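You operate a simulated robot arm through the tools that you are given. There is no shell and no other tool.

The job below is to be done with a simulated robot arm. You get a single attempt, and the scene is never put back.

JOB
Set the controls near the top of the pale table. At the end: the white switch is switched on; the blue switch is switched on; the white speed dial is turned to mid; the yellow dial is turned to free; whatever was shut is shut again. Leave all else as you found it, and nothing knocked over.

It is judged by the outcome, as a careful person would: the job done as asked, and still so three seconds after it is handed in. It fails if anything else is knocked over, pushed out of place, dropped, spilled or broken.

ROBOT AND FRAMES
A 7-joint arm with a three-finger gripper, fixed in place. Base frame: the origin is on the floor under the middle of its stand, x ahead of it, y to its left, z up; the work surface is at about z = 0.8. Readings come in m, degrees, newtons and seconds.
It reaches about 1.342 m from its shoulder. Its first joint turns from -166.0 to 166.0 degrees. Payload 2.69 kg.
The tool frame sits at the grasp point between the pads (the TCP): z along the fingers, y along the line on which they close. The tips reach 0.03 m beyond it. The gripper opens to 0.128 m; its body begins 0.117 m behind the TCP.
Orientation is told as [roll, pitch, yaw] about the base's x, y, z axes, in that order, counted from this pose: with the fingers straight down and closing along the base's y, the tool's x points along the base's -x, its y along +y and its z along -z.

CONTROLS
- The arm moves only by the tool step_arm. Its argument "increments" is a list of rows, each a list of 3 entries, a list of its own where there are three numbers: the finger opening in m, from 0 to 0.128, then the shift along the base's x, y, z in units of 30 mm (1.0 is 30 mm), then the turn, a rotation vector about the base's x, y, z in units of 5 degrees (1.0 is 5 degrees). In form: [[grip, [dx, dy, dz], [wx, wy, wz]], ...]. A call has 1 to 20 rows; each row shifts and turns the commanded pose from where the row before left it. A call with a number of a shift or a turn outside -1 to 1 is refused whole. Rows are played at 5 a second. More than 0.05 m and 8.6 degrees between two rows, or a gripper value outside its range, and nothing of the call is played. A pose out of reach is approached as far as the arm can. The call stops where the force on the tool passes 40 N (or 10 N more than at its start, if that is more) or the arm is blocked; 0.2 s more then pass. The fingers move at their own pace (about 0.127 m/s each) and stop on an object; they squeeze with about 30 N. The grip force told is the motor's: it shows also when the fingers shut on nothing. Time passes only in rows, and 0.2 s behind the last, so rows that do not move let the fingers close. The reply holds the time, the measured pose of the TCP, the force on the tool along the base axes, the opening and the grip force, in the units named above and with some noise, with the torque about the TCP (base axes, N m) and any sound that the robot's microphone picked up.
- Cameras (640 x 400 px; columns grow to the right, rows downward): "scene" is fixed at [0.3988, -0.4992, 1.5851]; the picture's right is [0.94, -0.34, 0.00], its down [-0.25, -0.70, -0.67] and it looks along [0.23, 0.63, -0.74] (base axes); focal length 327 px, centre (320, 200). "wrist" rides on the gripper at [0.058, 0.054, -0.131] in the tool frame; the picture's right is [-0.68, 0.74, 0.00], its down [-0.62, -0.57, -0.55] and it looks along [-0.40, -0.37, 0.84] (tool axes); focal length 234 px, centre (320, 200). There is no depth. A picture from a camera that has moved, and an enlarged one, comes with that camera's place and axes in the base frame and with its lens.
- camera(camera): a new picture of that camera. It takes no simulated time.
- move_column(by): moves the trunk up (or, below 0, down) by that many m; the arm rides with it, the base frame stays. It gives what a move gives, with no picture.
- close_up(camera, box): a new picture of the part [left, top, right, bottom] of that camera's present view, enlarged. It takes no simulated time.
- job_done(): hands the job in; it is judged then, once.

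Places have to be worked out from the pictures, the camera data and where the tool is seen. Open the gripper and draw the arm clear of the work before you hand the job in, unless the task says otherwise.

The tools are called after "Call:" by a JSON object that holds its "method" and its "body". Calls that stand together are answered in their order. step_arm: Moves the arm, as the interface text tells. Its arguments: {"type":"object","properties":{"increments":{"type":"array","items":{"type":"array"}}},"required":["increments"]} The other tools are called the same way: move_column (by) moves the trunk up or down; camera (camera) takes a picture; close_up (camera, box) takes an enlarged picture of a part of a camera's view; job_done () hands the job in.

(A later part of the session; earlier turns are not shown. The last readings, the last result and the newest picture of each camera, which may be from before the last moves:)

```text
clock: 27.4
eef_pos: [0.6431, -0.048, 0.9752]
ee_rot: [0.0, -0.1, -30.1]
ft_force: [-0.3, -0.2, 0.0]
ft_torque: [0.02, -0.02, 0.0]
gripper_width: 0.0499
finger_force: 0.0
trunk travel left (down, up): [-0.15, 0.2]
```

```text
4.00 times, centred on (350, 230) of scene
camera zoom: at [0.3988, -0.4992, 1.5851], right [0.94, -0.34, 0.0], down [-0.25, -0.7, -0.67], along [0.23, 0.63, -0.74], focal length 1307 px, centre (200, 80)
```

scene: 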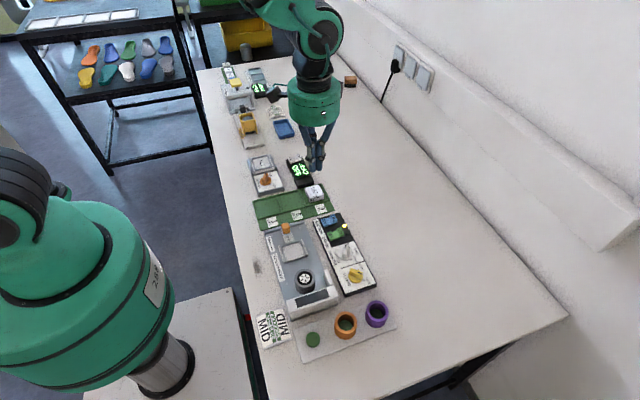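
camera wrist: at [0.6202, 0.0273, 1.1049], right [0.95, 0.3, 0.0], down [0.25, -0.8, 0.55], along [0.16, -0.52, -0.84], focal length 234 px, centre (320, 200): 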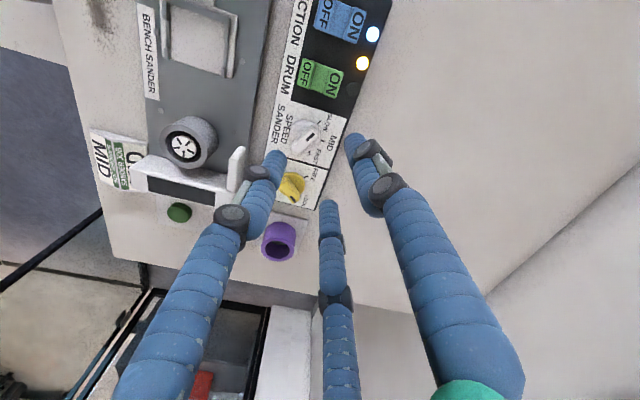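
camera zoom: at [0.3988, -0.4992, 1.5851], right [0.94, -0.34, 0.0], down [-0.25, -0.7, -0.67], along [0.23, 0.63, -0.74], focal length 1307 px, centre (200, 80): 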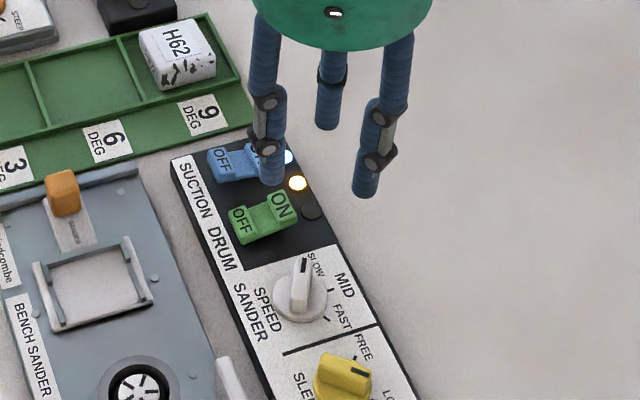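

The handle bar is about 31 mm long, centred near (0.631, -0.064), and points at about 62 degrees. I narrow the opening, shift 4 mm toward -x, and come down to just above the handle for a check.

Call:
{"method": "step_arm", "body": {"increments": [[0.036, [-0.13, 0, 0], [0, 0, 0.2]], [0.036, [0, 0, -0.9], [0, 0, 0]], [0.036, [0, 0, -0.9], [0, 0, 0]], [0.036, [0, 0, -0.7], [0, 0, 0]], [0.036, [0, 0, -0.4], [0, 0, 0]], [0.036, [0, 0, 0], [0, 0, 0]]]}}

Call:
{"method": "close_up", "body": {"camera": "wrist", "box": [220, 90, 420, 215]}}

Call:
{"method": "close_up", "body": {"camera": "scene", "box": [310, 215, 400, 275]}}

```text
clock: 28.8
eef_pos: [0.6383, -0.0464, 0.887]
ee_rot: [0.0, 0.0, -29.0]
ft_force: [0.8, 0.3, 0.5]
ft_torque: [-0.03, 0.0, -0.01]
gripper_width: 0.0362
finger_force: 0.0
trunk travel left (down, up): [-0.15, 0.2]
```

```text
3.20 times, centred on (320, 152) of wrist
camera zoom: at [0.6146, 0.0275, 1.0184], right [0.95, 0.32, 0.0], down [0.26, -0.79, 0.55], along [0.17, -0.52, -0.84], focal length 749 px, centre (320, 352)
```

zoom: 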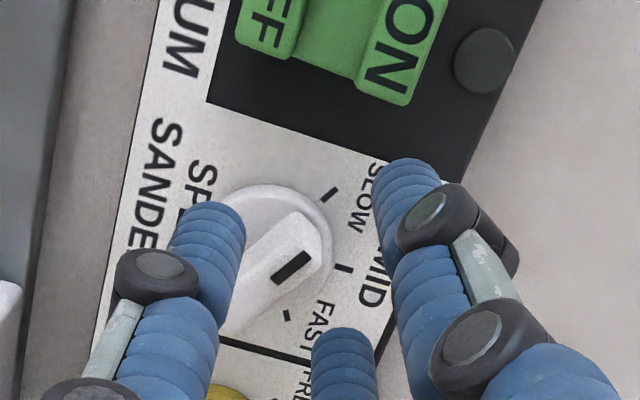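

```text
6.67 times, centred on (355, 245) of scene
camera zoom: at [0.3988, -0.4992, 1.5851], right [0.94, -0.34, 0.0], down [-0.25, -0.7, -0.67], along [0.23, 0.63, -0.74], focal length 2178 px, centre (87, -100)
```

zoom: 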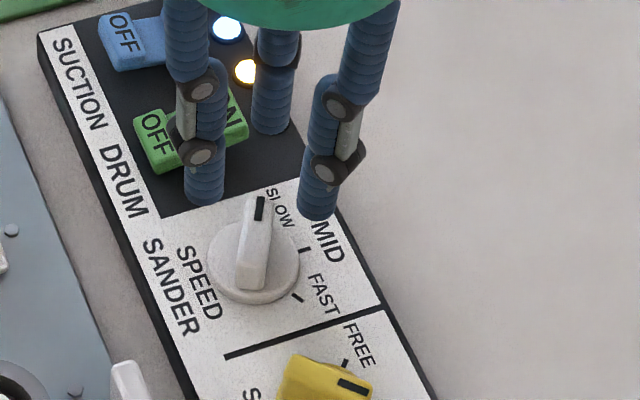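

The bar sits centrally between the two straddling fingers, and the third finger is clear beyond the pointer. I go down 20 mm in small steps.

Call:
{"method": "step_arm", "body": {"increments": [[0.036, [0, 0, -0.17], [0, 0, 0]], [0.036, [0, 0, -0.17], [0, 0, 0]], [0.036, [0, 0, -0.17], [0, 0, 0]], [0.036, [0, 0, -0.17], [0, 0, 0]], [0.036, [0, 0, 0], [0, 0, 0]]]}}

Call:
{"method": "close_up", "body": {"camera": "wrist", "box": [220, 90, 420, 215]}}

Call:
{"method": "close_up", "body": {"camera": "scene", "box": [310, 215, 400, 275]}}

```text
clock: 30.0
eef_pos: [0.638, -0.0473, 0.8666]
ee_rot: [0.1, 0.0, -29.0]
ft_force: [-0.1, 0.6, -0.7]
ft_torque: [0.0, 0.0, 0.01]
gripper_width: 0.0357
finger_force: 0.1
trunk travel left (down, up): [-0.15, 0.2]
```

```text
3.20 times, centred on (320, 152) of wrist
camera zoom: at [0.6138, 0.0269, 0.9972], right [0.95, 0.32, 0.0], down [0.26, -0.79, 0.55], along [0.17, -0.52, -0.84], focal length 749 px, centre (320, 352)
```

zoom: 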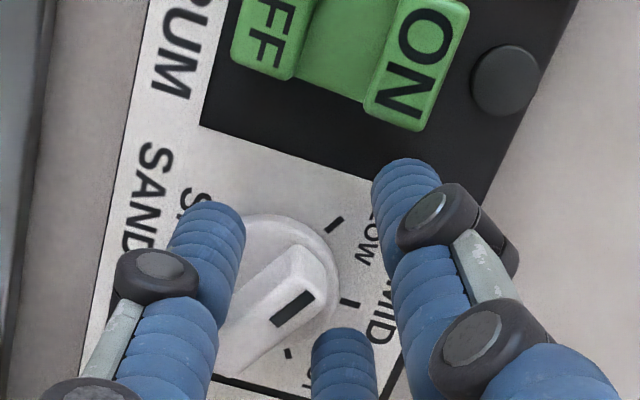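

```text
6.67 times, centred on (355, 245) of scene
camera zoom: at [0.3988, -0.4992, 1.5851], right [0.94, -0.34, 0.0], down [-0.25, -0.7, -0.67], along [0.23, 0.63, -0.74], focal length 2178 px, centre (87, -100)
```

zoom: 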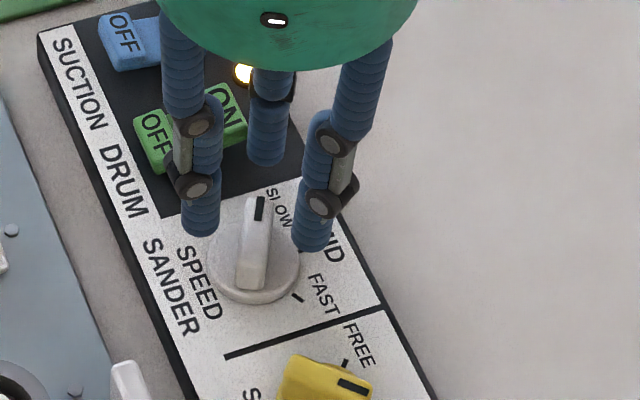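

The tips are at about 0.837, level with the upper part of the handle and clear of the disc. I close the fingers on the bar in stages and look.

Call:
{"method": "step_arm", "body": {"increments": [[0.028, [0, 0, 0], [0, 0, 0]], [0.022, [0, 0, 0], [0, 0, 0]], [0.018, [0, 0, 0], [0, 0, 0]], [0.018, [0, 0, 0], [0, 0, 0]]]}}

Call:
{"method": "close_up", "body": {"camera": "wrist", "box": [220, 90, 420, 215]}}

Call:
{"method": "close_up", "body": {"camera": "scene", "box": [310, 215, 400, 275]}}

```text
clock: 31.0
eef_pos: [0.6391, -0.0485, 0.8668]
ee_rot: [0.0, 0.0, -29.0]
ft_force: [0.3, 0.1, -1.2]
ft_torque: [-0.01, -0.01, -0.01]
gripper_width: 0.018
finger_force: 0.0
trunk travel left (down, up): [-0.15, 0.2]
```

```text
3.20 times, centred on (320, 152) of wrist
camera zoom: at [0.6139, 0.0269, 0.9974], right [0.95, 0.32, 0.0], down [0.26, -0.79, 0.55], along [0.17, -0.52, -0.84], focal length 749 px, centre (320, 352)
```

zoom: 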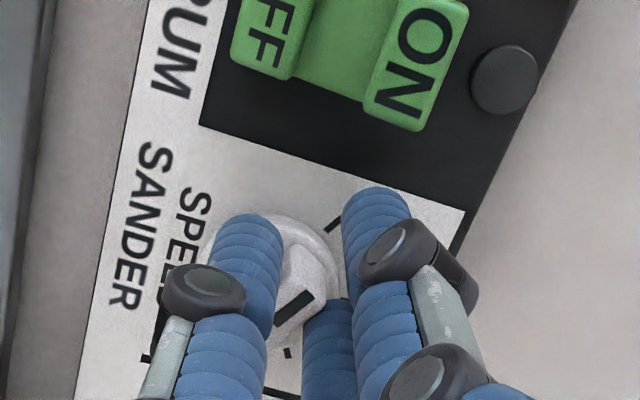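

```text
6.67 times, centred on (355, 245) of scene
camera zoom: at [0.3988, -0.4992, 1.5851], right [0.94, -0.34, 0.0], down [-0.25, -0.7, -0.67], along [0.23, 0.63, -0.74], focal length 2178 px, centre (87, -100)
```

zoom: 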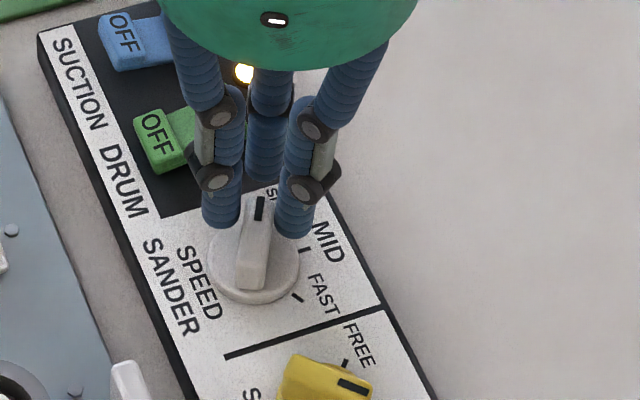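

Each side has only a few mm left, and the bar is well centred. I close further until the fingers stop on it.

Call:
{"method": "step_arm", "body": {"increments": [[0.014, [0, 0, 0], [0, 0, 0]], [0.011, [0, 0, 0], [0, 0, 0]], [0.008, [0, 0, 0], [0, 0, 0]], [0.008, [0, 0, 0], [0, 0, 0]]]}}

Call:
{"method": "close_up", "body": {"camera": "wrist", "box": [220, 90, 420, 215]}}

Call:
{"method": "close_up", "body": {"camera": "scene", "box": [310, 215, 400, 275]}}

```text
clock: 32.0
eef_pos: [0.6388, -0.0477, 0.867]
ee_rot: [0.0, 0.0, -29.0]
ft_force: [4.6, -6.6, 0.0]
ft_torque: [-0.17, -0.21, 0.06]
gripper_width: 0.0164
finger_force: 6.5
trunk travel left (down, up): [-0.15, 0.2]
```

```text
3.20 times, centred on (320, 152) of wrist
camera zoom: at [0.6144, 0.0266, 0.9975], right [0.95, 0.32, 0.0], down [0.26, -0.79, 0.55], along [0.17, -0.52, -0.84], focal length 749 px, centre (320, 352)
```

zoom: 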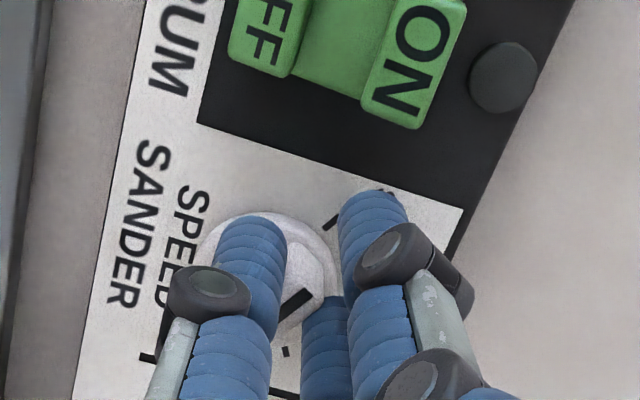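

```text
6.67 times, centred on (355, 245) of scene
camera zoom: at [0.3988, -0.4992, 1.5851], right [0.94, -0.34, 0.0], down [-0.25, -0.7, -0.67], along [0.23, 0.63, -0.74], focal length 2178 px, centre (87, -100)
```

zoom: 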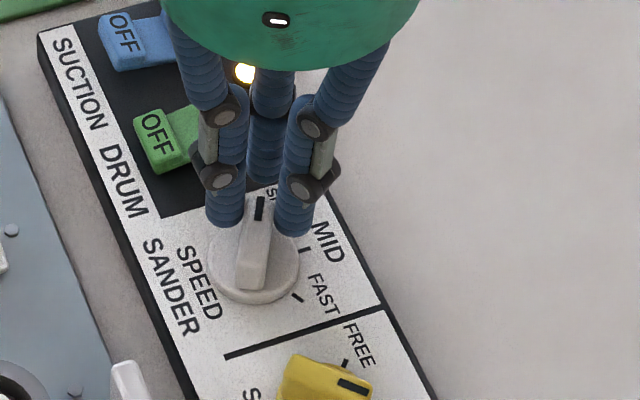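

The fingers have stopped on the bar at 16 mm width with only about 8 N sideways. I turn clockwise about the dial's axis at (0.631, -0.064), 30 degrees first, moving the tool along the arc.

Call:
{"method": "step_arm", "body": {"increments": [[0.012, [0.0455, -0.0253, 0], [0, 0, -1]], [0.012, [0.0431, -0.0292, 0], [0, 0, -1]], [0.012, [0.0404, -0.0328, 0], [0, 0, -1]], [0.012, [0.0374, -0.0362, 0], [0, 0, -1]], [0.012, [0.0341, -0.0393, 0], [0, 0, -1]], [0.012, [0.0305, -0.0422, 0], [0, 0, -1]]]}}

Call:
{"method": "close_up", "body": {"camera": "wrist", "box": [220, 90, 420, 215]}}

Call:
{"method": "close_up", "body": {"camera": "scene", "box": [310, 215, 400, 275]}}

```text
clock: 33.4
eef_pos: [0.6464, -0.0546, 0.8659]
ee_rot: [0.0, -0.1, -59.1]
ft_force: [-1.9, -2.5, -1.8]
ft_torque: [0.01, 0.02, 0.0]
gripper_width: 0.0166
finger_force: 3.2
trunk travel left (down, up): [-0.15, 0.2]
```

```text
3.20 times, centred on (320, 152) of wrist
camera zoom: at [0.6625, 0.0229, 0.9972], right [0.98, -0.2, 0.0], down [-0.17, -0.82, 0.55], along [-0.11, -0.54, -0.84], focal length 749 px, centre (320, 352)
```

zoom: 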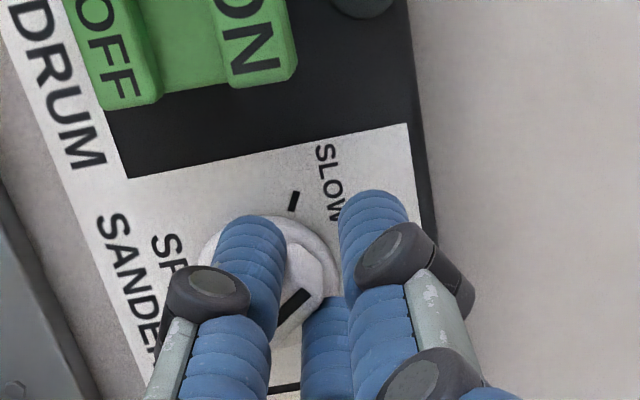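

```text
6.67 times, centred on (355, 245) of scene
camera zoom: at [0.3988, -0.4992, 1.5851], right [0.94, -0.34, 0.0], down [-0.25, -0.7, -0.67], along [0.23, 0.63, -0.74], focal length 2178 px, centre (87, -100)
```

zoom: 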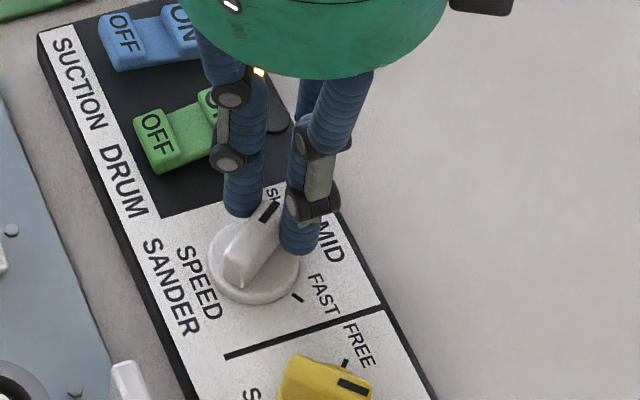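

The dial turns with the fingers, forces are low, and the panel has stayed put. I do the next 30 degrees of the arc.

Call:
{"method": "step_arm", "body": {"increments": [[0.012, [0.0267, -0.0447, 0], [0, 0, -1]], [0.012, [0.0227, -0.0468, 0], [0, 0, -1]], [0.012, [0.0186, -0.0486, 0], [0, 0, -1]], [0.012, [0.0143, -0.0501, 0], [0, 0, -1]], [0.012, [0.0098, -0.0511, 0], [0, 0, -1]], [0.012, [0.0053, -0.0518, 0], [0, 0, -1]]]}}

Call:
{"method": "close_up", "body": {"camera": "wrist", "box": [220, 90, 420, 215]}}

Call:
{"method": "close_up", "body": {"camera": "scene", "box": [310, 215, 400, 275]}}

```text
clock: 34.8
eef_pos: [0.6477, -0.0629, 0.8666]
ee_rot: [0.0, 0.0, -89.1]
ft_force: [0.6, -2.5, 2.5]
ft_torque: [-0.05, -0.02, 0.04]
gripper_width: 0.0167
finger_force: 4.0
trunk travel left (down, up): [-0.15, 0.2]
```

```text
3.20 times, centred on (320, 152) of wrist
camera zoom: at [0.7022, -0.0041, 0.9973], right [0.75, -0.66, 0.0], down [-0.56, -0.62, 0.55], along [-0.36, -0.41, -0.84], focal length 749 px, centre (320, 352)
```

zoom: 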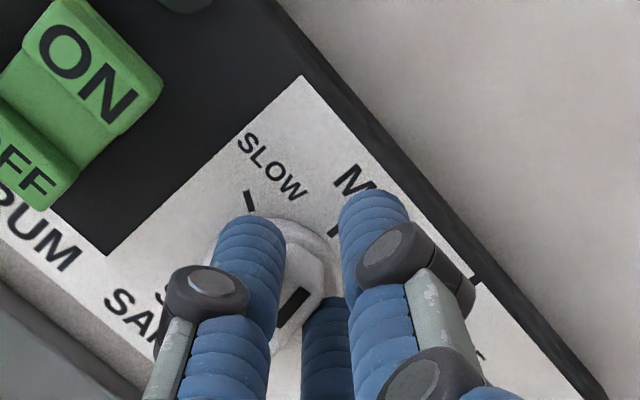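

```text
6.67 times, centred on (355, 245) of scene
camera zoom: at [0.3988, -0.4992, 1.5851], right [0.94, -0.34, 0.0], down [-0.25, -0.7, -0.67], along [0.23, 0.63, -0.74], focal length 2178 px, centre (87, -100)
```

zoom: 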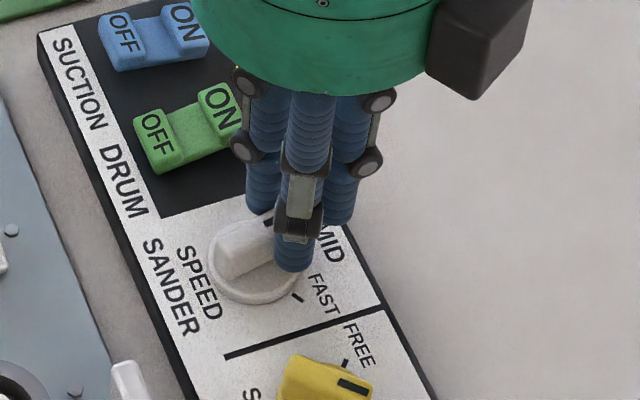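

The bar should now point along +x, at MID. I open the fingers, lift straight up, and check where the pointer stands.

Call:
{"method": "step_arm", "body": {"increments": [[0.024, [0, 0, 0], [0, 0, 0]], [0.034, [0, 0, 0], [0, 0, 0]], [0.036, [0, 0, 0], [0, 0, 0]], [0.036, [0, 0, 0.4], [0, 0, 0]], [0.036, [0, 0, 0.9], [0, 0, 0]], [0.036, [0, 0, 0.9], [0, 0, 0]], [0.036, [0, 0, 0.9], [0, 0, 0]], [0.036, [0, 0, 0], [0, 0, 0]]]}}

Call:
{"method": "close_up", "body": {"camera": "wrist", "box": [220, 90, 420, 215]}}

Call:
{"method": "close_up", "body": {"camera": "scene", "box": [310, 215, 400, 275]}}

```text
clock: 36.6
eef_pos: [0.647, -0.0617, 0.9594]
ee_rot: [-0.1, 0.0, -89.0]
ft_force: [-0.1, -0.1, 0.3]
ft_torque: [-0.01, -0.07, 0.01]
gripper_width: 0.036
finger_force: 0.1
trunk travel left (down, up): [-0.15, 0.2]
```

```text
3.20 times, centred on (320, 152) of wrist
camera zoom: at [0.7016, -0.0031, 1.0903], right [0.75, -0.66, 0.0], down [-0.55, -0.63, 0.55], along [-0.36, -0.41, -0.84], focal length 749 px, centre (320, 352)
```

zoom: 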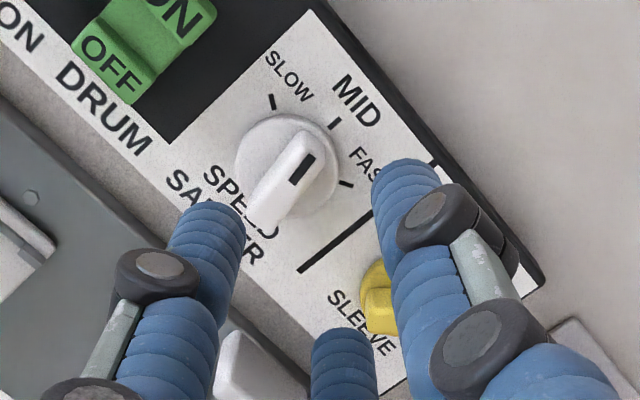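

```text
6.67 times, centred on (355, 245) of scene
camera zoom: at [0.3988, -0.4992, 1.5851], right [0.94, -0.34, 0.0], down [-0.25, -0.7, -0.67], along [0.23, 0.63, -0.74], focal length 2178 px, centre (87, -100)
```

zoom: 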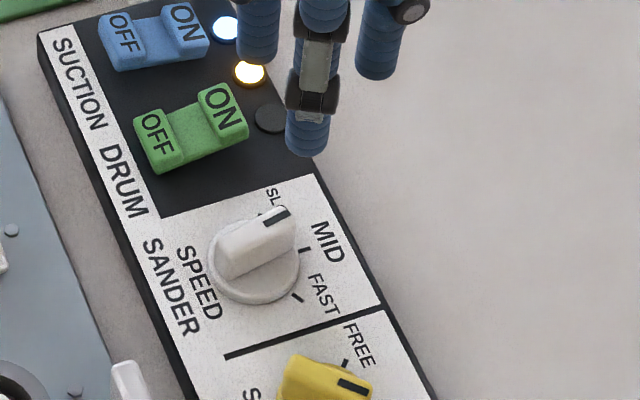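

The pointer is about 11 degrees short of MID. This fits the fork having ended about 2 mm too far toward +y of the axis line at y -0.064. I shift the tool by that amount, go down again, and close, which should centre the bar on the line to MID.

Call:
{"method": "step_arm", "body": {"increments": [[0.036, [0.067, -0.08, 0], [0, 0, -0.2]], [0.036, [0, 0, 0], [0, 0, 0]], [0.036, [0, 0, -0.9], [0, 0, 0]], [0.036, [0, 0, -0.9], [0, 0, 0]], [0.036, [0, 0, -0.8], [0, 0, 0]], [0.036, [0, 0, -0.25], [0, 0, 0]], [0.036, [0, 0, -0.2], [0, 0, 0]], [0.036, [0, 0, 0], [0, 0, 0]]]}}

Call:
{"method": "close_up", "body": {"camera": "wrist", "box": [220, 90, 420, 215]}}

Call:
{"method": "close_up", "body": {"camera": "scene", "box": [310, 215, 400, 275]}}

```text
clock: 38.4
eef_pos: [0.6503, -0.0648, 0.8695]
ee_rot: [0.0, -0.1, -90.0]
ft_force: [-0.6, -0.4, 0.6]
ft_torque: [0.0, 0.0, 0.0]
gripper_width: 0.0361
finger_force: 0.0
trunk travel left (down, up): [-0.15, 0.2]
```

```text
3.20 times, centred on (320, 152) of wrist
camera zoom: at [0.705, -0.0071, 0.9993], right [0.74, -0.68, 0.0], down [-0.57, -0.62, 0.55], along [-0.37, -0.4, -0.84], focal length 749 px, centre (320, 352)
```

zoom: 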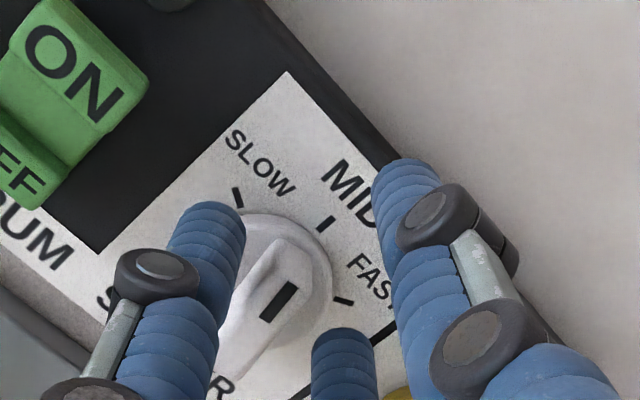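

```text
6.67 times, centred on (355, 245) of scene
camera zoom: at [0.3988, -0.4992, 1.5851], right [0.94, -0.34, 0.0], down [-0.25, -0.7, -0.67], along [0.23, 0.63, -0.74], focal length 2178 px, centre (87, -100)
```

zoom: 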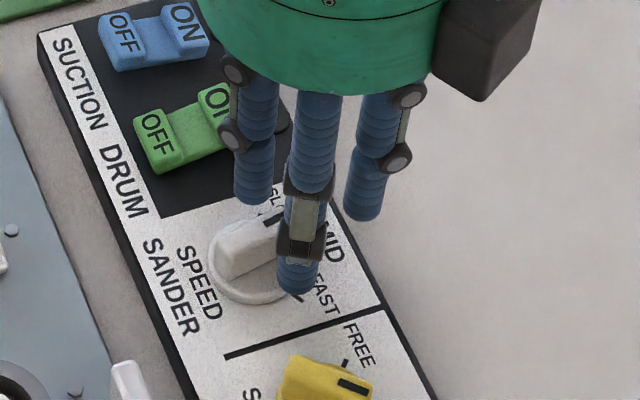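

The tool is at about (0.651, -0.065) with the bar between the fingers. I close on it now.

Call:
{"method": "step_arm", "body": {"increments": [[0.026, [0, 0, 0], [0, 0, 0]], [0.02, [0, 0, 0], [0, 0, 0]], [0.016, [0, 0, 0], [0, 0, 0]], [0.012, [0, 0, 0], [0, 0, 0]], [0.008, [0, 0, 0], [0, 0, 0]], [0.008, [0, 0, 0], [0, 0, 0]]]}}

Call:
{"method": "close_up", "body": {"camera": "wrist", "box": [220, 90, 420, 215]}}

Call:
{"method": "close_up", "body": {"camera": "scene", "box": [310, 215, 400, 275]}}

```text
clock: 39.8
eef_pos: [0.6505, -0.0645, 0.8681]
ee_rot: [0.1, 0.0, -89.9]
ft_force: [-0.9, -2.3, -0.9]
ft_torque: [-0.1, 0.07, 0.03]
gripper_width: 0.0163
finger_force: 6.4
trunk travel left (down, up): [-0.15, 0.2]
```

```text
3.20 times, centred on (320, 152) of wrist
camera zoom: at [0.7048, -0.0072, 0.9994], right [0.74, -0.68, 0.0], down [-0.57, -0.62, 0.55], along [-0.37, -0.4, -0.84], focal length 749 px, centre (320, 352)
```

zoom: 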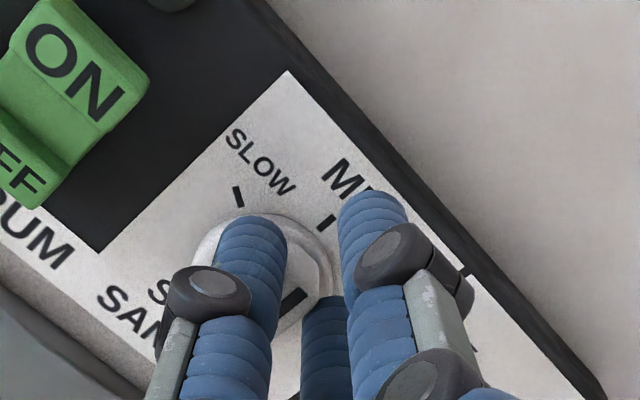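

```text
6.67 times, centred on (355, 245) of scene
camera zoom: at [0.3988, -0.4992, 1.5851], right [0.94, -0.34, 0.0], down [-0.25, -0.7, -0.67], along [0.23, 0.63, -0.74], focal length 2178 px, centre (87, -100)
```

zoom: 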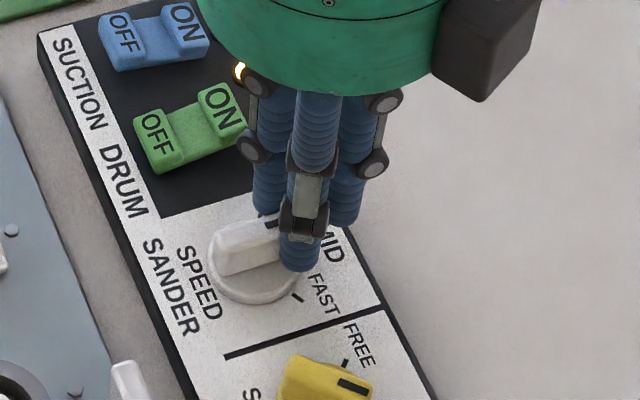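

The fingers stopped on the bar again with little side force. I open, lift, and check the pointer.

Call:
{"method": "step_arm", "body": {"increments": [[0.024, [0, 0, 0], [0, 0, 0]], [0.034, [0, 0, 0], [0, 0, 0]], [0.036, [0, 0, 0], [0, 0, 0]], [0.036, [0, 0, 0.4], [0, 0, 0]], [0.036, [0, 0, 0.9], [0, 0, 0]], [0.036, [0, 0, 0.9], [0, 0, 0]], [0.036, [0, 0, 0.9], [0, 0, 0]], [0.036, [0, 0, 0], [0, 0, 0]]]}}

Call:
{"method": "close_up", "body": {"camera": "wrist", "box": [240, 90, 400, 190]}}

Call:
{"method": "close_up", "body": {"camera": "scene", "box": [325, 235, 385, 275]}}

```text
clock: 41.6
eef_pos: [0.6505, -0.0652, 0.9613]
ee_rot: [0.0, 0.0, -89.9]
ft_force: [-0.3, -0.6, 0.1]
ft_torque: [0.01, -0.03, 0.0]
gripper_width: 0.0356
finger_force: 0.1
trunk travel left (down, up): [-0.15, 0.2]
```

```text
4.00 times, centred on (320, 140) of wrist
camera zoom: at [0.7047, -0.0077, 1.0921], right [0.74, -0.68, 0.0], down [-0.57, -0.62, 0.55], along [-0.37, -0.4, -0.84], focal length 937 px, centre (320, 440)
```

zoom: 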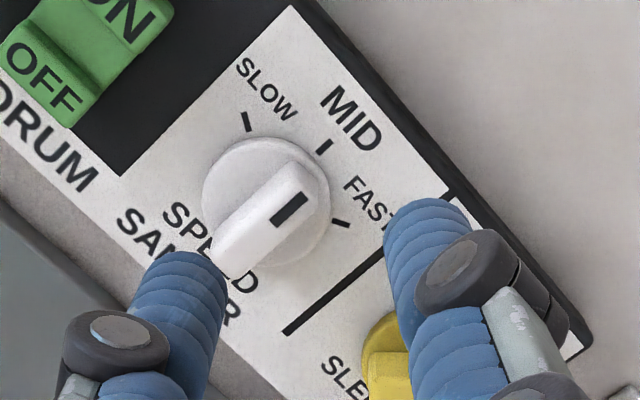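

```text
10.00 times, centred on (355, 255) of scene
camera zoom: at [0.3988, -0.4992, 1.5851], right [0.94, -0.34, 0.0], down [-0.25, -0.7, -0.67], along [0.23, 0.63, -0.74], focal length 3267 px, centre (-30, -350)
```

zoom: 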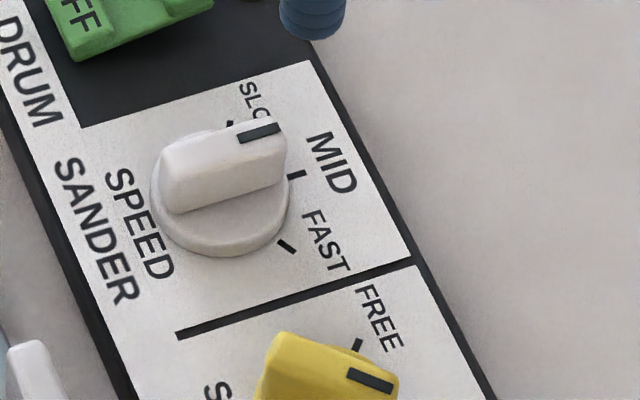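

Both cameras now put the speed pointer within a few degrees of MID. For the yellow dial, pointing at LOCK (about -45 degrees), I turn the gripper to yaw -135 and move above its pointer end, near (0.645, -0.150).

Call:
{"method": "step_arm", "body": {"increments": [[0.036, [-0.021, -0.314, 0.05], [0, 0, -1]], [0.036, [-0.021, -0.314, 0.05], [0, 0, -1]], [0.036, [-0.021, -0.314, 0.05], [0, 0, -1]], [0.036, [-0.021, -0.314, 0.05], [0, 0, -1]], [0.036, [-0.021, -0.314, 0.05], [0, 0, -1]], [0.036, [-0.021, -0.314, 0.05], [0, 0, -1]], [0.036, [-0.021, -0.314, 0.05], [0, 0, -1]], [0.036, [-0.021, -0.314, 0.05], [0, 0, -1]], [0.036, [-0.021, -0.314, 0.05], [0, 0, -1]], [0.036, [0, 0, 0], [0, 0, 0]]]}}

Call:
{"method": "camera", "body": {"camera": "wrist"}}

Call:
{"method": "close_up", "body": {"camera": "wrist", "box": [220, 80, 420, 205]}}

Call:
{"method": "close_up", "body": {"camera": "scene", "box": [325, 235, 400, 295]}}

```text
clock: 43.8
eef_pos: [0.6439, -0.1496, 0.9739]
ee_rot: [0.0, 0.0, -135.0]
ft_force: [-1.1, 0.3, -0.3]
ft_torque: [0.02, 0.0, 0.01]
gripper_width: 0.036
finger_force: 0.2
trunk travel left (down, up): [-0.15, 0.2]
```

```text
taken
camera wrist: at [0.7248, -0.1464, 1.1052], right [0.04, -1.0, 0.0], down [-0.84, -0.03, 0.55], along [-0.55, -0.02, -0.84], focal length 234 px, centre (320, 200)
```

wrist: 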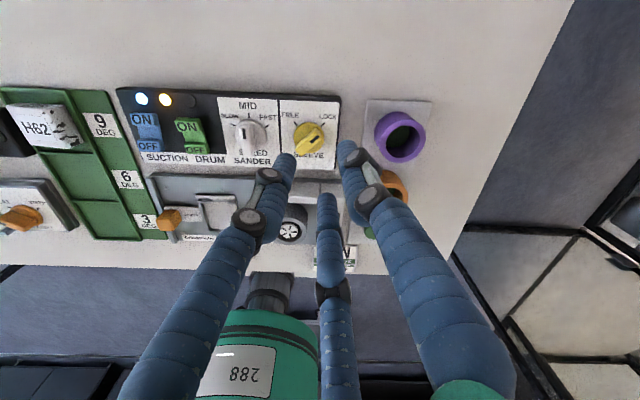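

```text
3.20 times, centred on (320, 142) of wrist
camera zoom: at [0.7248, -0.1464, 1.1052], right [0.04, -1.0, 0.0], down [-0.84, -0.03, 0.55], along [-0.55, -0.02, -0.84], focal length 749 px, centre (320, 384)
```

zoom: 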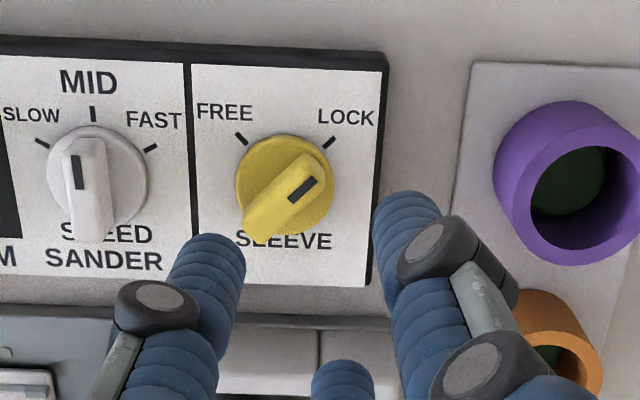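

```text
6.67 times, centred on (362, 265) of scene
camera zoom: at [0.3988, -0.4992, 1.5851], right [0.94, -0.34, 0.0], down [-0.25, -0.7, -0.67], along [0.23, 0.63, -0.74], focal length 2178 px, centre (37, -233)
```

zoom: 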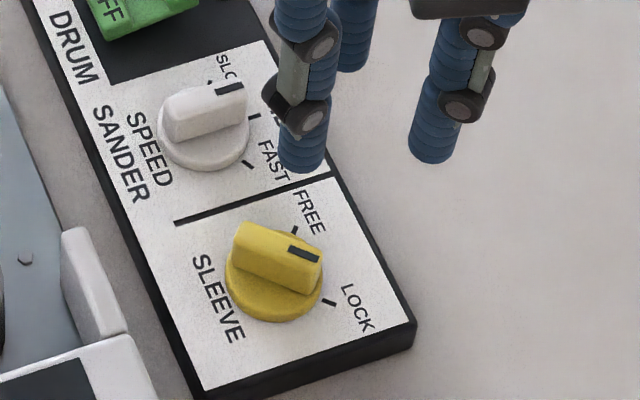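

The yellow dial's axis works out at about (0.631, -0.136) with the pointer at -45 degrees, and the tool is at about (0.645, -0.149) as planned. I go down around the handle.

Call:
{"method": "step_arm", "body": {"increments": [[0.036, [-0.03, -0.02, -0.9], [0, 0, 0]], [0.036, [0, 0, -0.9], [0, 0, 0]], [0.036, [0, 0, -0.9], [0, 0, 0]], [0.036, [0, 0, -0.4], [0, 0, 0]], [0.036, [0, 0, -0.3], [0, 0, 0]], [0.036, [0, 0, -0.15], [0, 0, 0]], [0.036, [0, 0, 0], [0, 0, 0]]]}}

Call:
{"method": "close_up", "body": {"camera": "wrist", "box": [220, 80, 420, 205]}}

Call:
{"method": "close_up", "body": {"camera": "scene", "box": [325, 235, 400, 295]}}

```text
clock: 45.4
eef_pos: [0.643, -0.1497, 0.8677]
ee_rot: [0.0, 0.0, -135.0]
ft_force: [-1.0, -0.4, -0.3]
ft_torque: [0.03, 0.0, 0.02]
gripper_width: 0.0363
finger_force: 0.0
trunk travel left (down, up): [-0.15, 0.2]
```

```text
3.20 times, centred on (320, 142) of wrist
camera zoom: at [0.7234, -0.1471, 0.999], right [0.04, -1.0, 0.0], down [-0.84, -0.04, 0.55], along [-0.55, -0.02, -0.84], focal length 749 px, centre (320, 384)
```

zoom: 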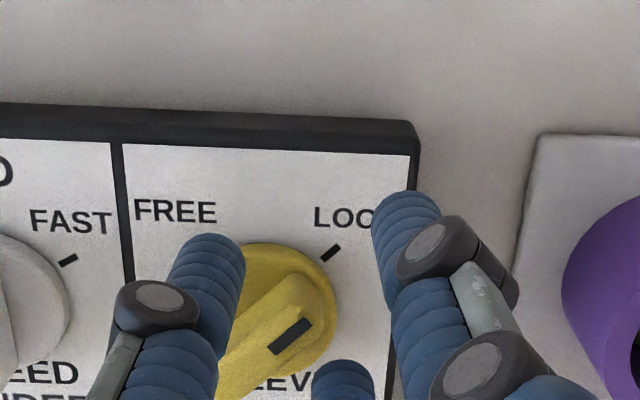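

```text
6.67 times, centred on (362, 265) of scene
camera zoom: at [0.3988, -0.4992, 1.5851], right [0.94, -0.34, 0.0], down [-0.25, -0.7, -0.67], along [0.23, 0.63, -0.74], focal length 2178 px, centre (37, -233)
```

zoom: 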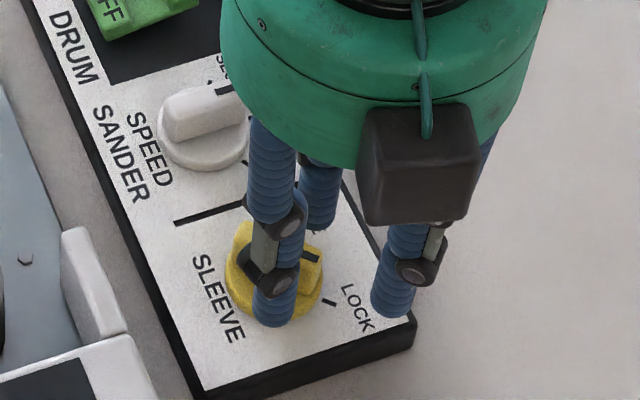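

The bar sits between the two fingers just as on the white dial. I close on it in stages.

Call:
{"method": "step_arm", "body": {"increments": [[0.026, [0, 0, 0], [0, 0, 0]], [0.02, [0, 0, 0], [0, 0, 0]], [0.016, [0, 0, 0], [0, 0, 0]], [0.012, [0, 0, 0], [0, 0, 0]], [0.01, [0, 0, 0], [0, 0, 0]], [0.01, [0, 0, 0], [0, 0, 0]]]}}

Call:
{"method": "close_up", "body": {"camera": "wrist", "box": [220, 80, 420, 205]}}

Call:
{"method": "close_up", "body": {"camera": "scene", "box": [325, 235, 400, 295]}}

```text
clock: 46.8
eef_pos: [0.6429, -0.1496, 0.8687]
ee_rot: [0.0, 0.1, -135.0]
ft_force: [-0.8, 0.5, -0.4]
ft_torque: [0.02, 0.03, 0.0]
gripper_width: 0.0164
finger_force: 5.0
trunk travel left (down, up): [-0.15, 0.2]
```

```text
3.20 times, centred on (320, 142) of wrist
camera zoom: at [0.7232, -0.1471, 0.999], right [0.04, -1.0, 0.0], down [-0.84, -0.04, 0.55], along [-0.55, -0.02, -0.84], focal length 749 px, centre (320, 384)
```

zoom: 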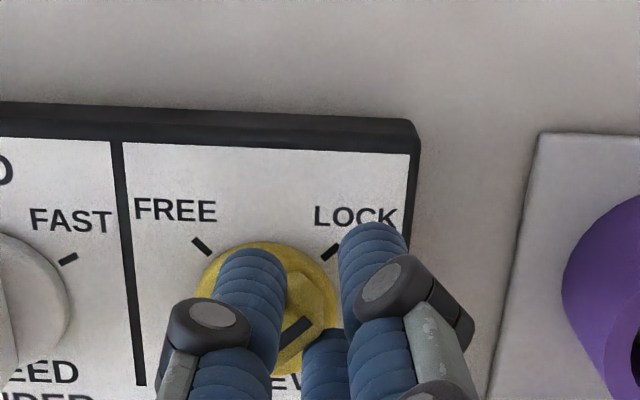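

```text
6.67 times, centred on (362, 265) of scene
camera zoom: at [0.3988, -0.4992, 1.5851], right [0.94, -0.34, 0.0], down [-0.25, -0.7, -0.67], along [0.23, 0.63, -0.74], focal length 2178 px, centre (37, -233)
```

zoom: 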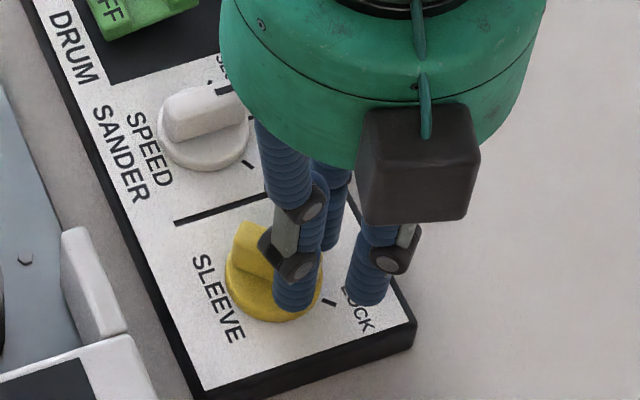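

The grip is centred with almost no side force. I turn counter-clockwise about the axis (0.631, -0.136), 45 degrees first, along the arc.

Call:
{"method": "step_arm", "body": {"increments": [[0.01, [0.0385, 0.0401, 0], [0, 0, 1]], [0.01, [0.0348, 0.0433, 0], [0, 0, 1]], [0.01, [0.0309, 0.0462, 0], [0, 0, 1]], [0.01, [0.0267, 0.0486, 0], [0, 0, 1]], [0.01, [0.0224, 0.0508, 0], [0, 0, 1]], [0.01, [0.0179, 0.0526, 0], [0, 0, 1]], [0.01, [0.0132, 0.054, 0], [0, 0, 1]], [0.01, [0.0085, 0.0549, 0], [0, 0, 1]], [0.01, [0.0036, 0.0554, 0], [0, 0, 1]]]}}

Call:
{"method": "close_up", "body": {"camera": "wrist", "box": [220, 80, 420, 205]}}

Call:
{"method": "close_up", "body": {"camera": "scene", "box": [325, 235, 400, 295]}}

```text
clock: 48.8
eef_pos: [0.65, -0.1361, 0.8682]
ee_rot: [-0.1, 0.1, -89.9]
ft_force: [0.1, 0.4, 5.3]
ft_torque: [0.06, 0.06, -0.02]
gripper_width: 0.0166
finger_force: 4.9
trunk travel left (down, up): [-0.15, 0.2]
```

```text
3.20 times, centred on (320, 142) of wrist
camera zoom: at [0.7042, -0.0791, 0.9993], right [0.74, -0.68, 0.0], down [-0.57, -0.62, 0.55], along [-0.37, -0.4, -0.84], focal length 749 px, centre (320, 384)
```

zoom: 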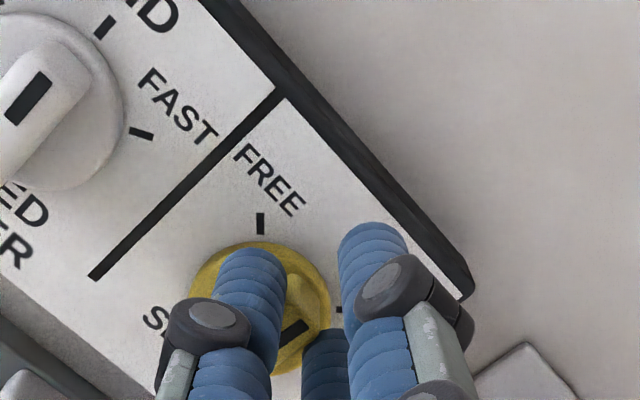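

```text
6.67 times, centred on (362, 265) of scene
camera zoom: at [0.3988, -0.4992, 1.5851], right [0.94, -0.34, 0.0], down [-0.25, -0.7, -0.67], along [0.23, 0.63, -0.74], focal length 2178 px, centre (37, -233)
```

zoom: 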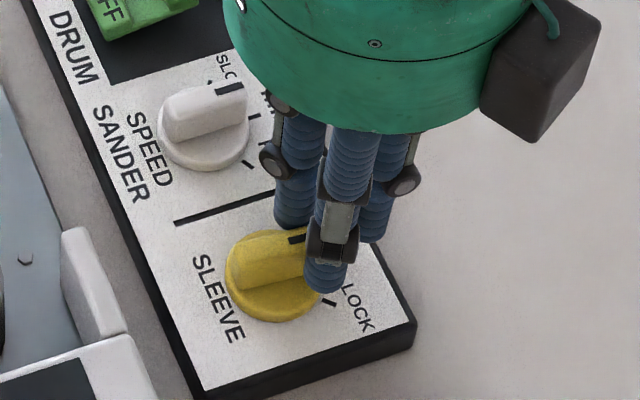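

The yellow dial is turning with the fingers and the forces stay low. I do the second half of the arc to FREE.

Call:
{"method": "step_arm", "body": {"increments": [[0.01, [-0.0011, 0.0555, 0], [0, 0, 1]], [0.01, [-0.006, 0.0553, 0], [0, 0, 1]], [0.01, [-0.0108, 0.0544, 0], [0, 0, 1]], [0.01, [-0.0155, 0.0533, 0], [0, 0, 1]], [0.01, [-0.0201, 0.0518, 0], [0, 0, 1]], [0.01, [-0.0246, 0.0499, 0], [0, 0, 1]], [0.01, [-0.0287, 0.0475, 0], [0, 0, 1]], [0.01, [-0.0328, 0.0448, 0], [0, 0, 1]], [0.01, [-0.0366, 0.0418, 0], [0, 0, 1]]]}}

Call:
{"method": "close_up", "body": {"camera": "wrist", "box": [220, 80, 420, 205]}}

Call:
{"method": "close_up", "body": {"camera": "scene", "box": [325, 235, 400, 295]}}

```text
clock: 50.8
eef_pos: [0.6445, -0.1234, 0.8674]
ee_rot: [-0.1, -0.1, -45.0]
ft_force: [2.9, 3.5, -1.4]
ft_torque: [0.07, -0.1, -0.03]
gripper_width: 0.0166
finger_force: 4.9
trunk travel left (down, up): [-0.15, 0.2]
```

```text
3.20 times, centred on (320, 142) of wrist
camera zoom: at [0.6417, -0.0445, 0.9986], right [1.0, 0.04, 0.0], down [0.04, -0.84, 0.55], along [0.02, -0.55, -0.84], focal length 749 px, centre (320, 384)
```

zoom: 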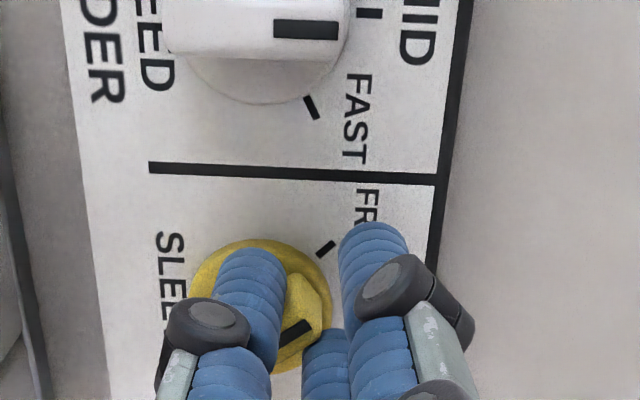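

```text
6.67 times, centred on (362, 265) of scene
camera zoom: at [0.3988, -0.4992, 1.5851], right [0.94, -0.34, 0.0], down [-0.25, -0.7, -0.67], along [0.23, 0.63, -0.74], focal length 2178 px, centre (37, -233)
```

zoom: 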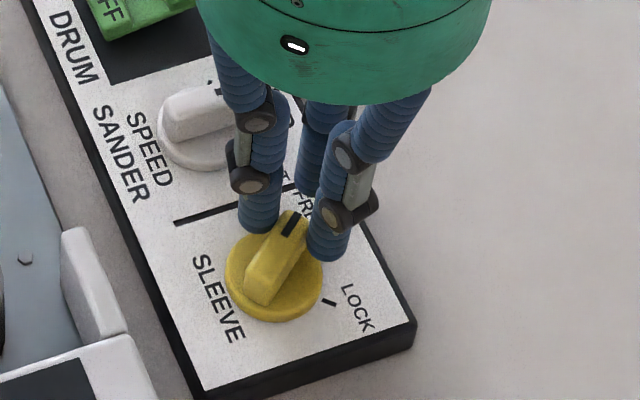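

The pointer now looks to be at FREE. I open, lift straight up, and check both dials.

Call:
{"method": "step_arm", "body": {"increments": [[0.024, [0, 0, 0], [0, 0, 0]], [0.034, [0, 0, 0], [0, 0, 0]], [0.036, [0, 0, 0], [0, 0, 0]], [0.036, [0, 0, 0.4], [0, 0, 0]], [0.036, [0, 0, 0.9], [0, 0, 0]], [0.036, [0, 0, 0.9], [0, 0, 0]], [0.036, [0, 0, 0.9], [0, 0, 0]], [0.036, [0, 0, 0.5], [0, 0, 0]], [0.036, [0, 0, 0], [0, 0, 0]]]}}

Call:
{"method": "close_up", "body": {"camera": "wrist", "box": [220, 60, 420, 185]}}

Call:
{"method": "close_up", "body": {"camera": "scene", "box": [325, 235, 400, 295]}}

```text
clock: 52.8
eef_pos: [0.6441, -0.1243, 0.9772]
ee_rot: [0.0, 0.0, -45.0]
ft_force: [0.0, -0.6, 0.0]
ft_torque: [0.0, -0.03, -0.02]
gripper_width: 0.0361
finger_force: 0.1
trunk travel left (down, up): [-0.15, 0.2]
```

```text
3.20 times, centred on (320, 122) of wrist
camera zoom: at [0.6425, -0.0449, 1.1067], right [1.0, 0.04, 0.0], down [0.04, -0.84, 0.55], along [0.02, -0.55, -0.84], focal length 749 px, centre (320, 448)
```

zoom: 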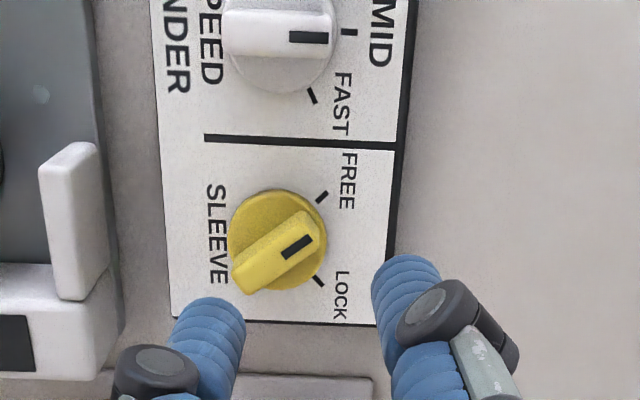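

```text
6.67 times, centred on (362, 265) of scene
camera zoom: at [0.3988, -0.4992, 1.5851], right [0.94, -0.34, 0.0], down [-0.25, -0.7, -0.67], along [0.23, 0.63, -0.74], focal length 2178 px, centre (37, -233)
```

zoom: 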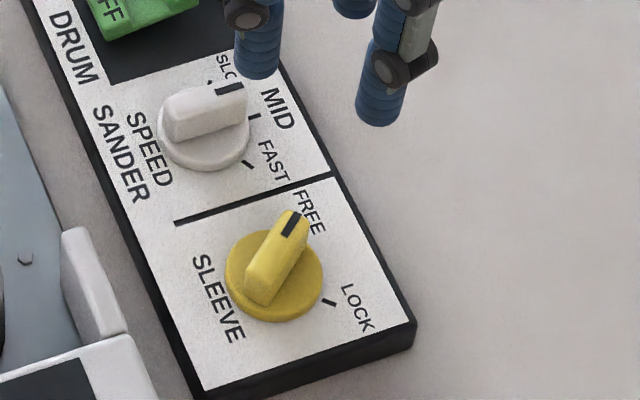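

The yellow pointer seems to stop slightly short of FREE. I zoom in further to measure it before correcting.

Call:
{"method": "close_up", "body": {"camera": "wrist", "box": [275, 105, 355, 155]}}

Call:
{"method": "close_up", "body": {"camera": "scene", "box": [340, 255, 388, 285]}}

```text
8.00 times, centred on (315, 130) of wrist
camera zoom: at [0.6425, -0.0449, 1.1067], right [1.0, 0.04, 0.0], down [0.04, -0.84, 0.55], along [0.02, -0.55, -0.84], focal length 1873 px, centre (360, 760)
```

zoom: 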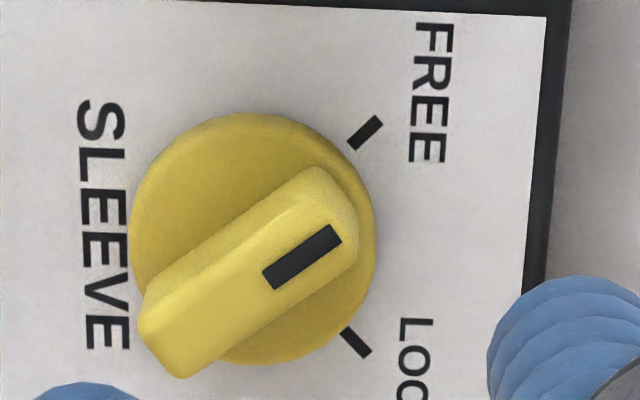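

```text
13.33 times, centred on (364, 270) of scene
camera zoom: at [0.3988, -0.4992, 1.5851], right [0.94, -0.34, 0.0], down [-0.25, -0.7, -0.67], along [0.23, 0.63, -0.74], focal length 4356 px, centre (-267, -733)
```

zoom: 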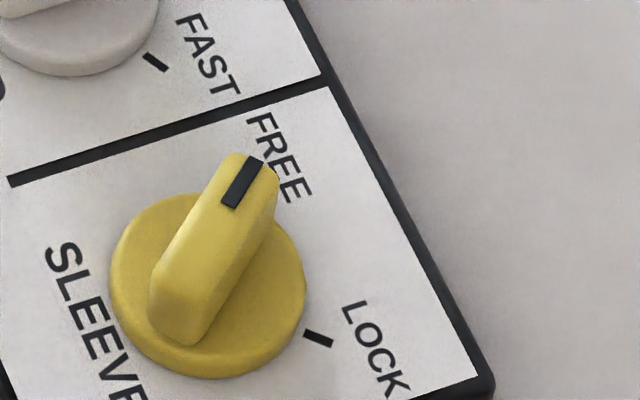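

The pointer is at about 36 degrees and FREE is at 45, so it is roughly 9 degrees short, from a fork offset of about 2 mm. I shift the tool 2 mm across the bar, go down again, and close to bring the bar onto the FREE line.

Call:
{"method": "step_arm", "body": {"increments": [[0.036, [-0.039, 0.058, -0.9], [0, 0, 0]], [0.036, [0, 0, -0.9], [0, 0, 0]], [0.036, [0, 0, -0.9], [0, 0, 0]], [0.036, [0, 0, -0.5], [0, 0, 0]], [0.036, [0, 0, -0.3], [0, 0, 0]], [0.036, [0, 0, -0.15], [0, 0, 0]], [0.036, [0, 0, 0], [0, 0, 0]], [0.026, [0, 0, 0], [0, 0, 0]], [0.02, [0, 0, 0], [0, 0, 0]], [0.016, [0, 0, 0], [0, 0, 0]], [0.012, [0, 0, 0], [0, 0, 0]], [0.008, [0, 0, 0], [0, 0, 0]], [0.008, [0, 0, 0], [0, 0, 0]]]}}

Call:
{"method": "close_up", "body": {"camera": "wrist", "box": [220, 80, 420, 205]}}

Call:
{"method": "close_up", "body": {"camera": "scene", "box": [325, 235, 400, 295]}}

```text
clock: 55.6
eef_pos: [0.6432, -0.1211, 0.8666]
ee_rot: [0.0, 0.0, -45.0]
ft_force: [-2.3, 0.8, -0.8]
ft_torque: [0.0, 0.06, 0.0]
gripper_width: 0.0161
finger_force: 6.4
trunk travel left (down, up): [-0.15, 0.2]
```

```text
3.20 times, centred on (320, 142) of wrist
camera zoom: at [0.641, -0.0434, 0.997], right [1.0, 0.04, 0.0], down [0.04, -0.84, 0.55], along [0.02, -0.55, -0.84], focal length 749 px, centre (320, 384)
```

zoom: 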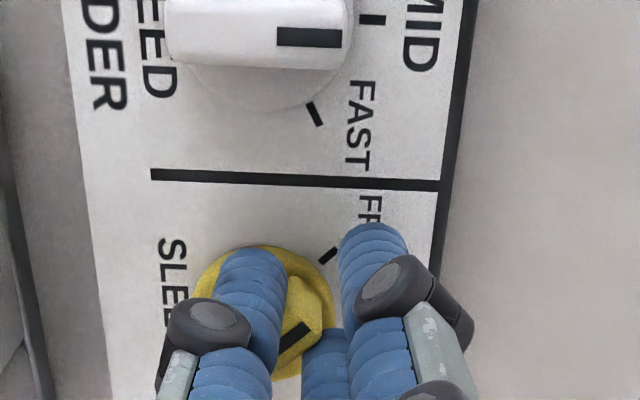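

```text
6.67 times, centred on (362, 265) of scene
camera zoom: at [0.3988, -0.4992, 1.5851], right [0.94, -0.34, 0.0], down [-0.25, -0.7, -0.67], along [0.23, 0.63, -0.74], focal length 2178 px, centre (37, -233)
```

zoom: 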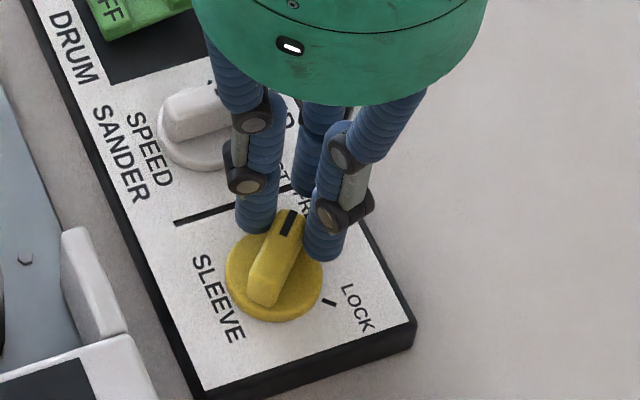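

The bar has moved further toward FREE in the grip. I open, lift away, and measure it again.

Call:
{"method": "step_arm", "body": {"increments": [[0.024, [0, 0, 0], [0, 0, 0]], [0.034, [0, 0, 0], [0, 0, 0]], [0.036, [0, 0, 0], [0, 0, 0]], [0.036, [0, 0, 0.4], [0, 0, 0]], [0.036, [0, 0, 0.9], [0, 0, 0]], [0.036, [0, 0, 0.9], [0, 0, 0]], [0.036, [0, 0, 0.9], [0, 0, 0]], [0.036, [0, 0, 0.5], [0, 0, 0]], [0.036, [0, 0, 0], [0, 0, 0]]]}}

Call:
{"method": "close_up", "body": {"camera": "wrist", "box": [275, 105, 355, 155]}}

Call:
{"method": "close_up", "body": {"camera": "wrist", "box": [265, 40, 345, 90]}}

Call:
{"method": "close_up", "body": {"camera": "scene", "box": [325, 235, 400, 295]}}

```text
clock: 57.6
eef_pos: [0.6433, -0.1212, 0.9755]
ee_rot: [0.0, 0.0, -45.0]
ft_force: [-0.2, -0.1, 0.3]
ft_torque: [0.01, -0.03, -0.01]
gripper_width: 0.0361
finger_force: 0.1
trunk travel left (down, up): [-0.15, 0.2]
```

```text
8.00 times, centred on (315, 130) of wrist
camera zoom: at [0.6411, -0.0432, 1.1053], right [1.0, 0.04, 0.0], down [0.04, -0.84, 0.55], along [0.02, -0.55, -0.84], focal length 1873 px, centre (360, 760)
```

zoom: 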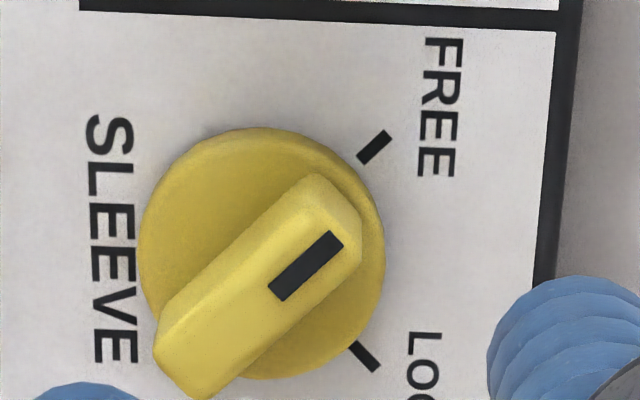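

```text
8.00 times, centred on (305, 65) of wrist
camera zoom: at [0.6411, -0.0432, 1.1053], right [1.0, 0.04, 0.0], down [0.04, -0.84, 0.55], along [0.02, -0.55, -0.84], focal length 1873 px, centre (440, 1280)
```

zoom: 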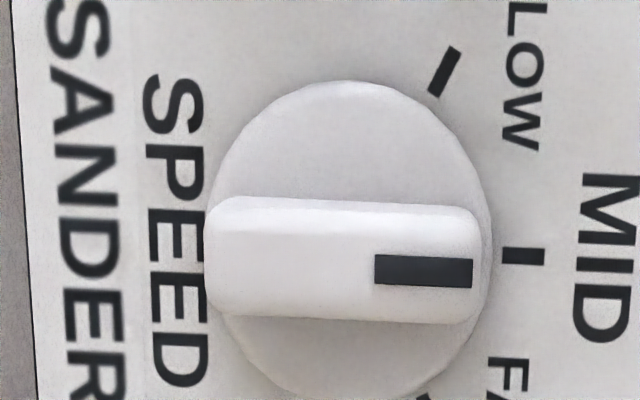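

```text
6.67 times, centred on (362, 265) of scene
camera zoom: at [0.3988, -0.4992, 1.5851], right [0.94, -0.34, 0.0], down [-0.25, -0.7, -0.67], along [0.23, 0.63, -0.74], focal length 2178 px, centre (37, -233)
```

zoom: 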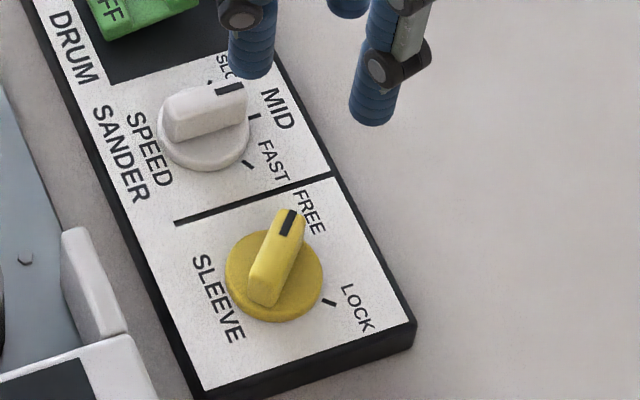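

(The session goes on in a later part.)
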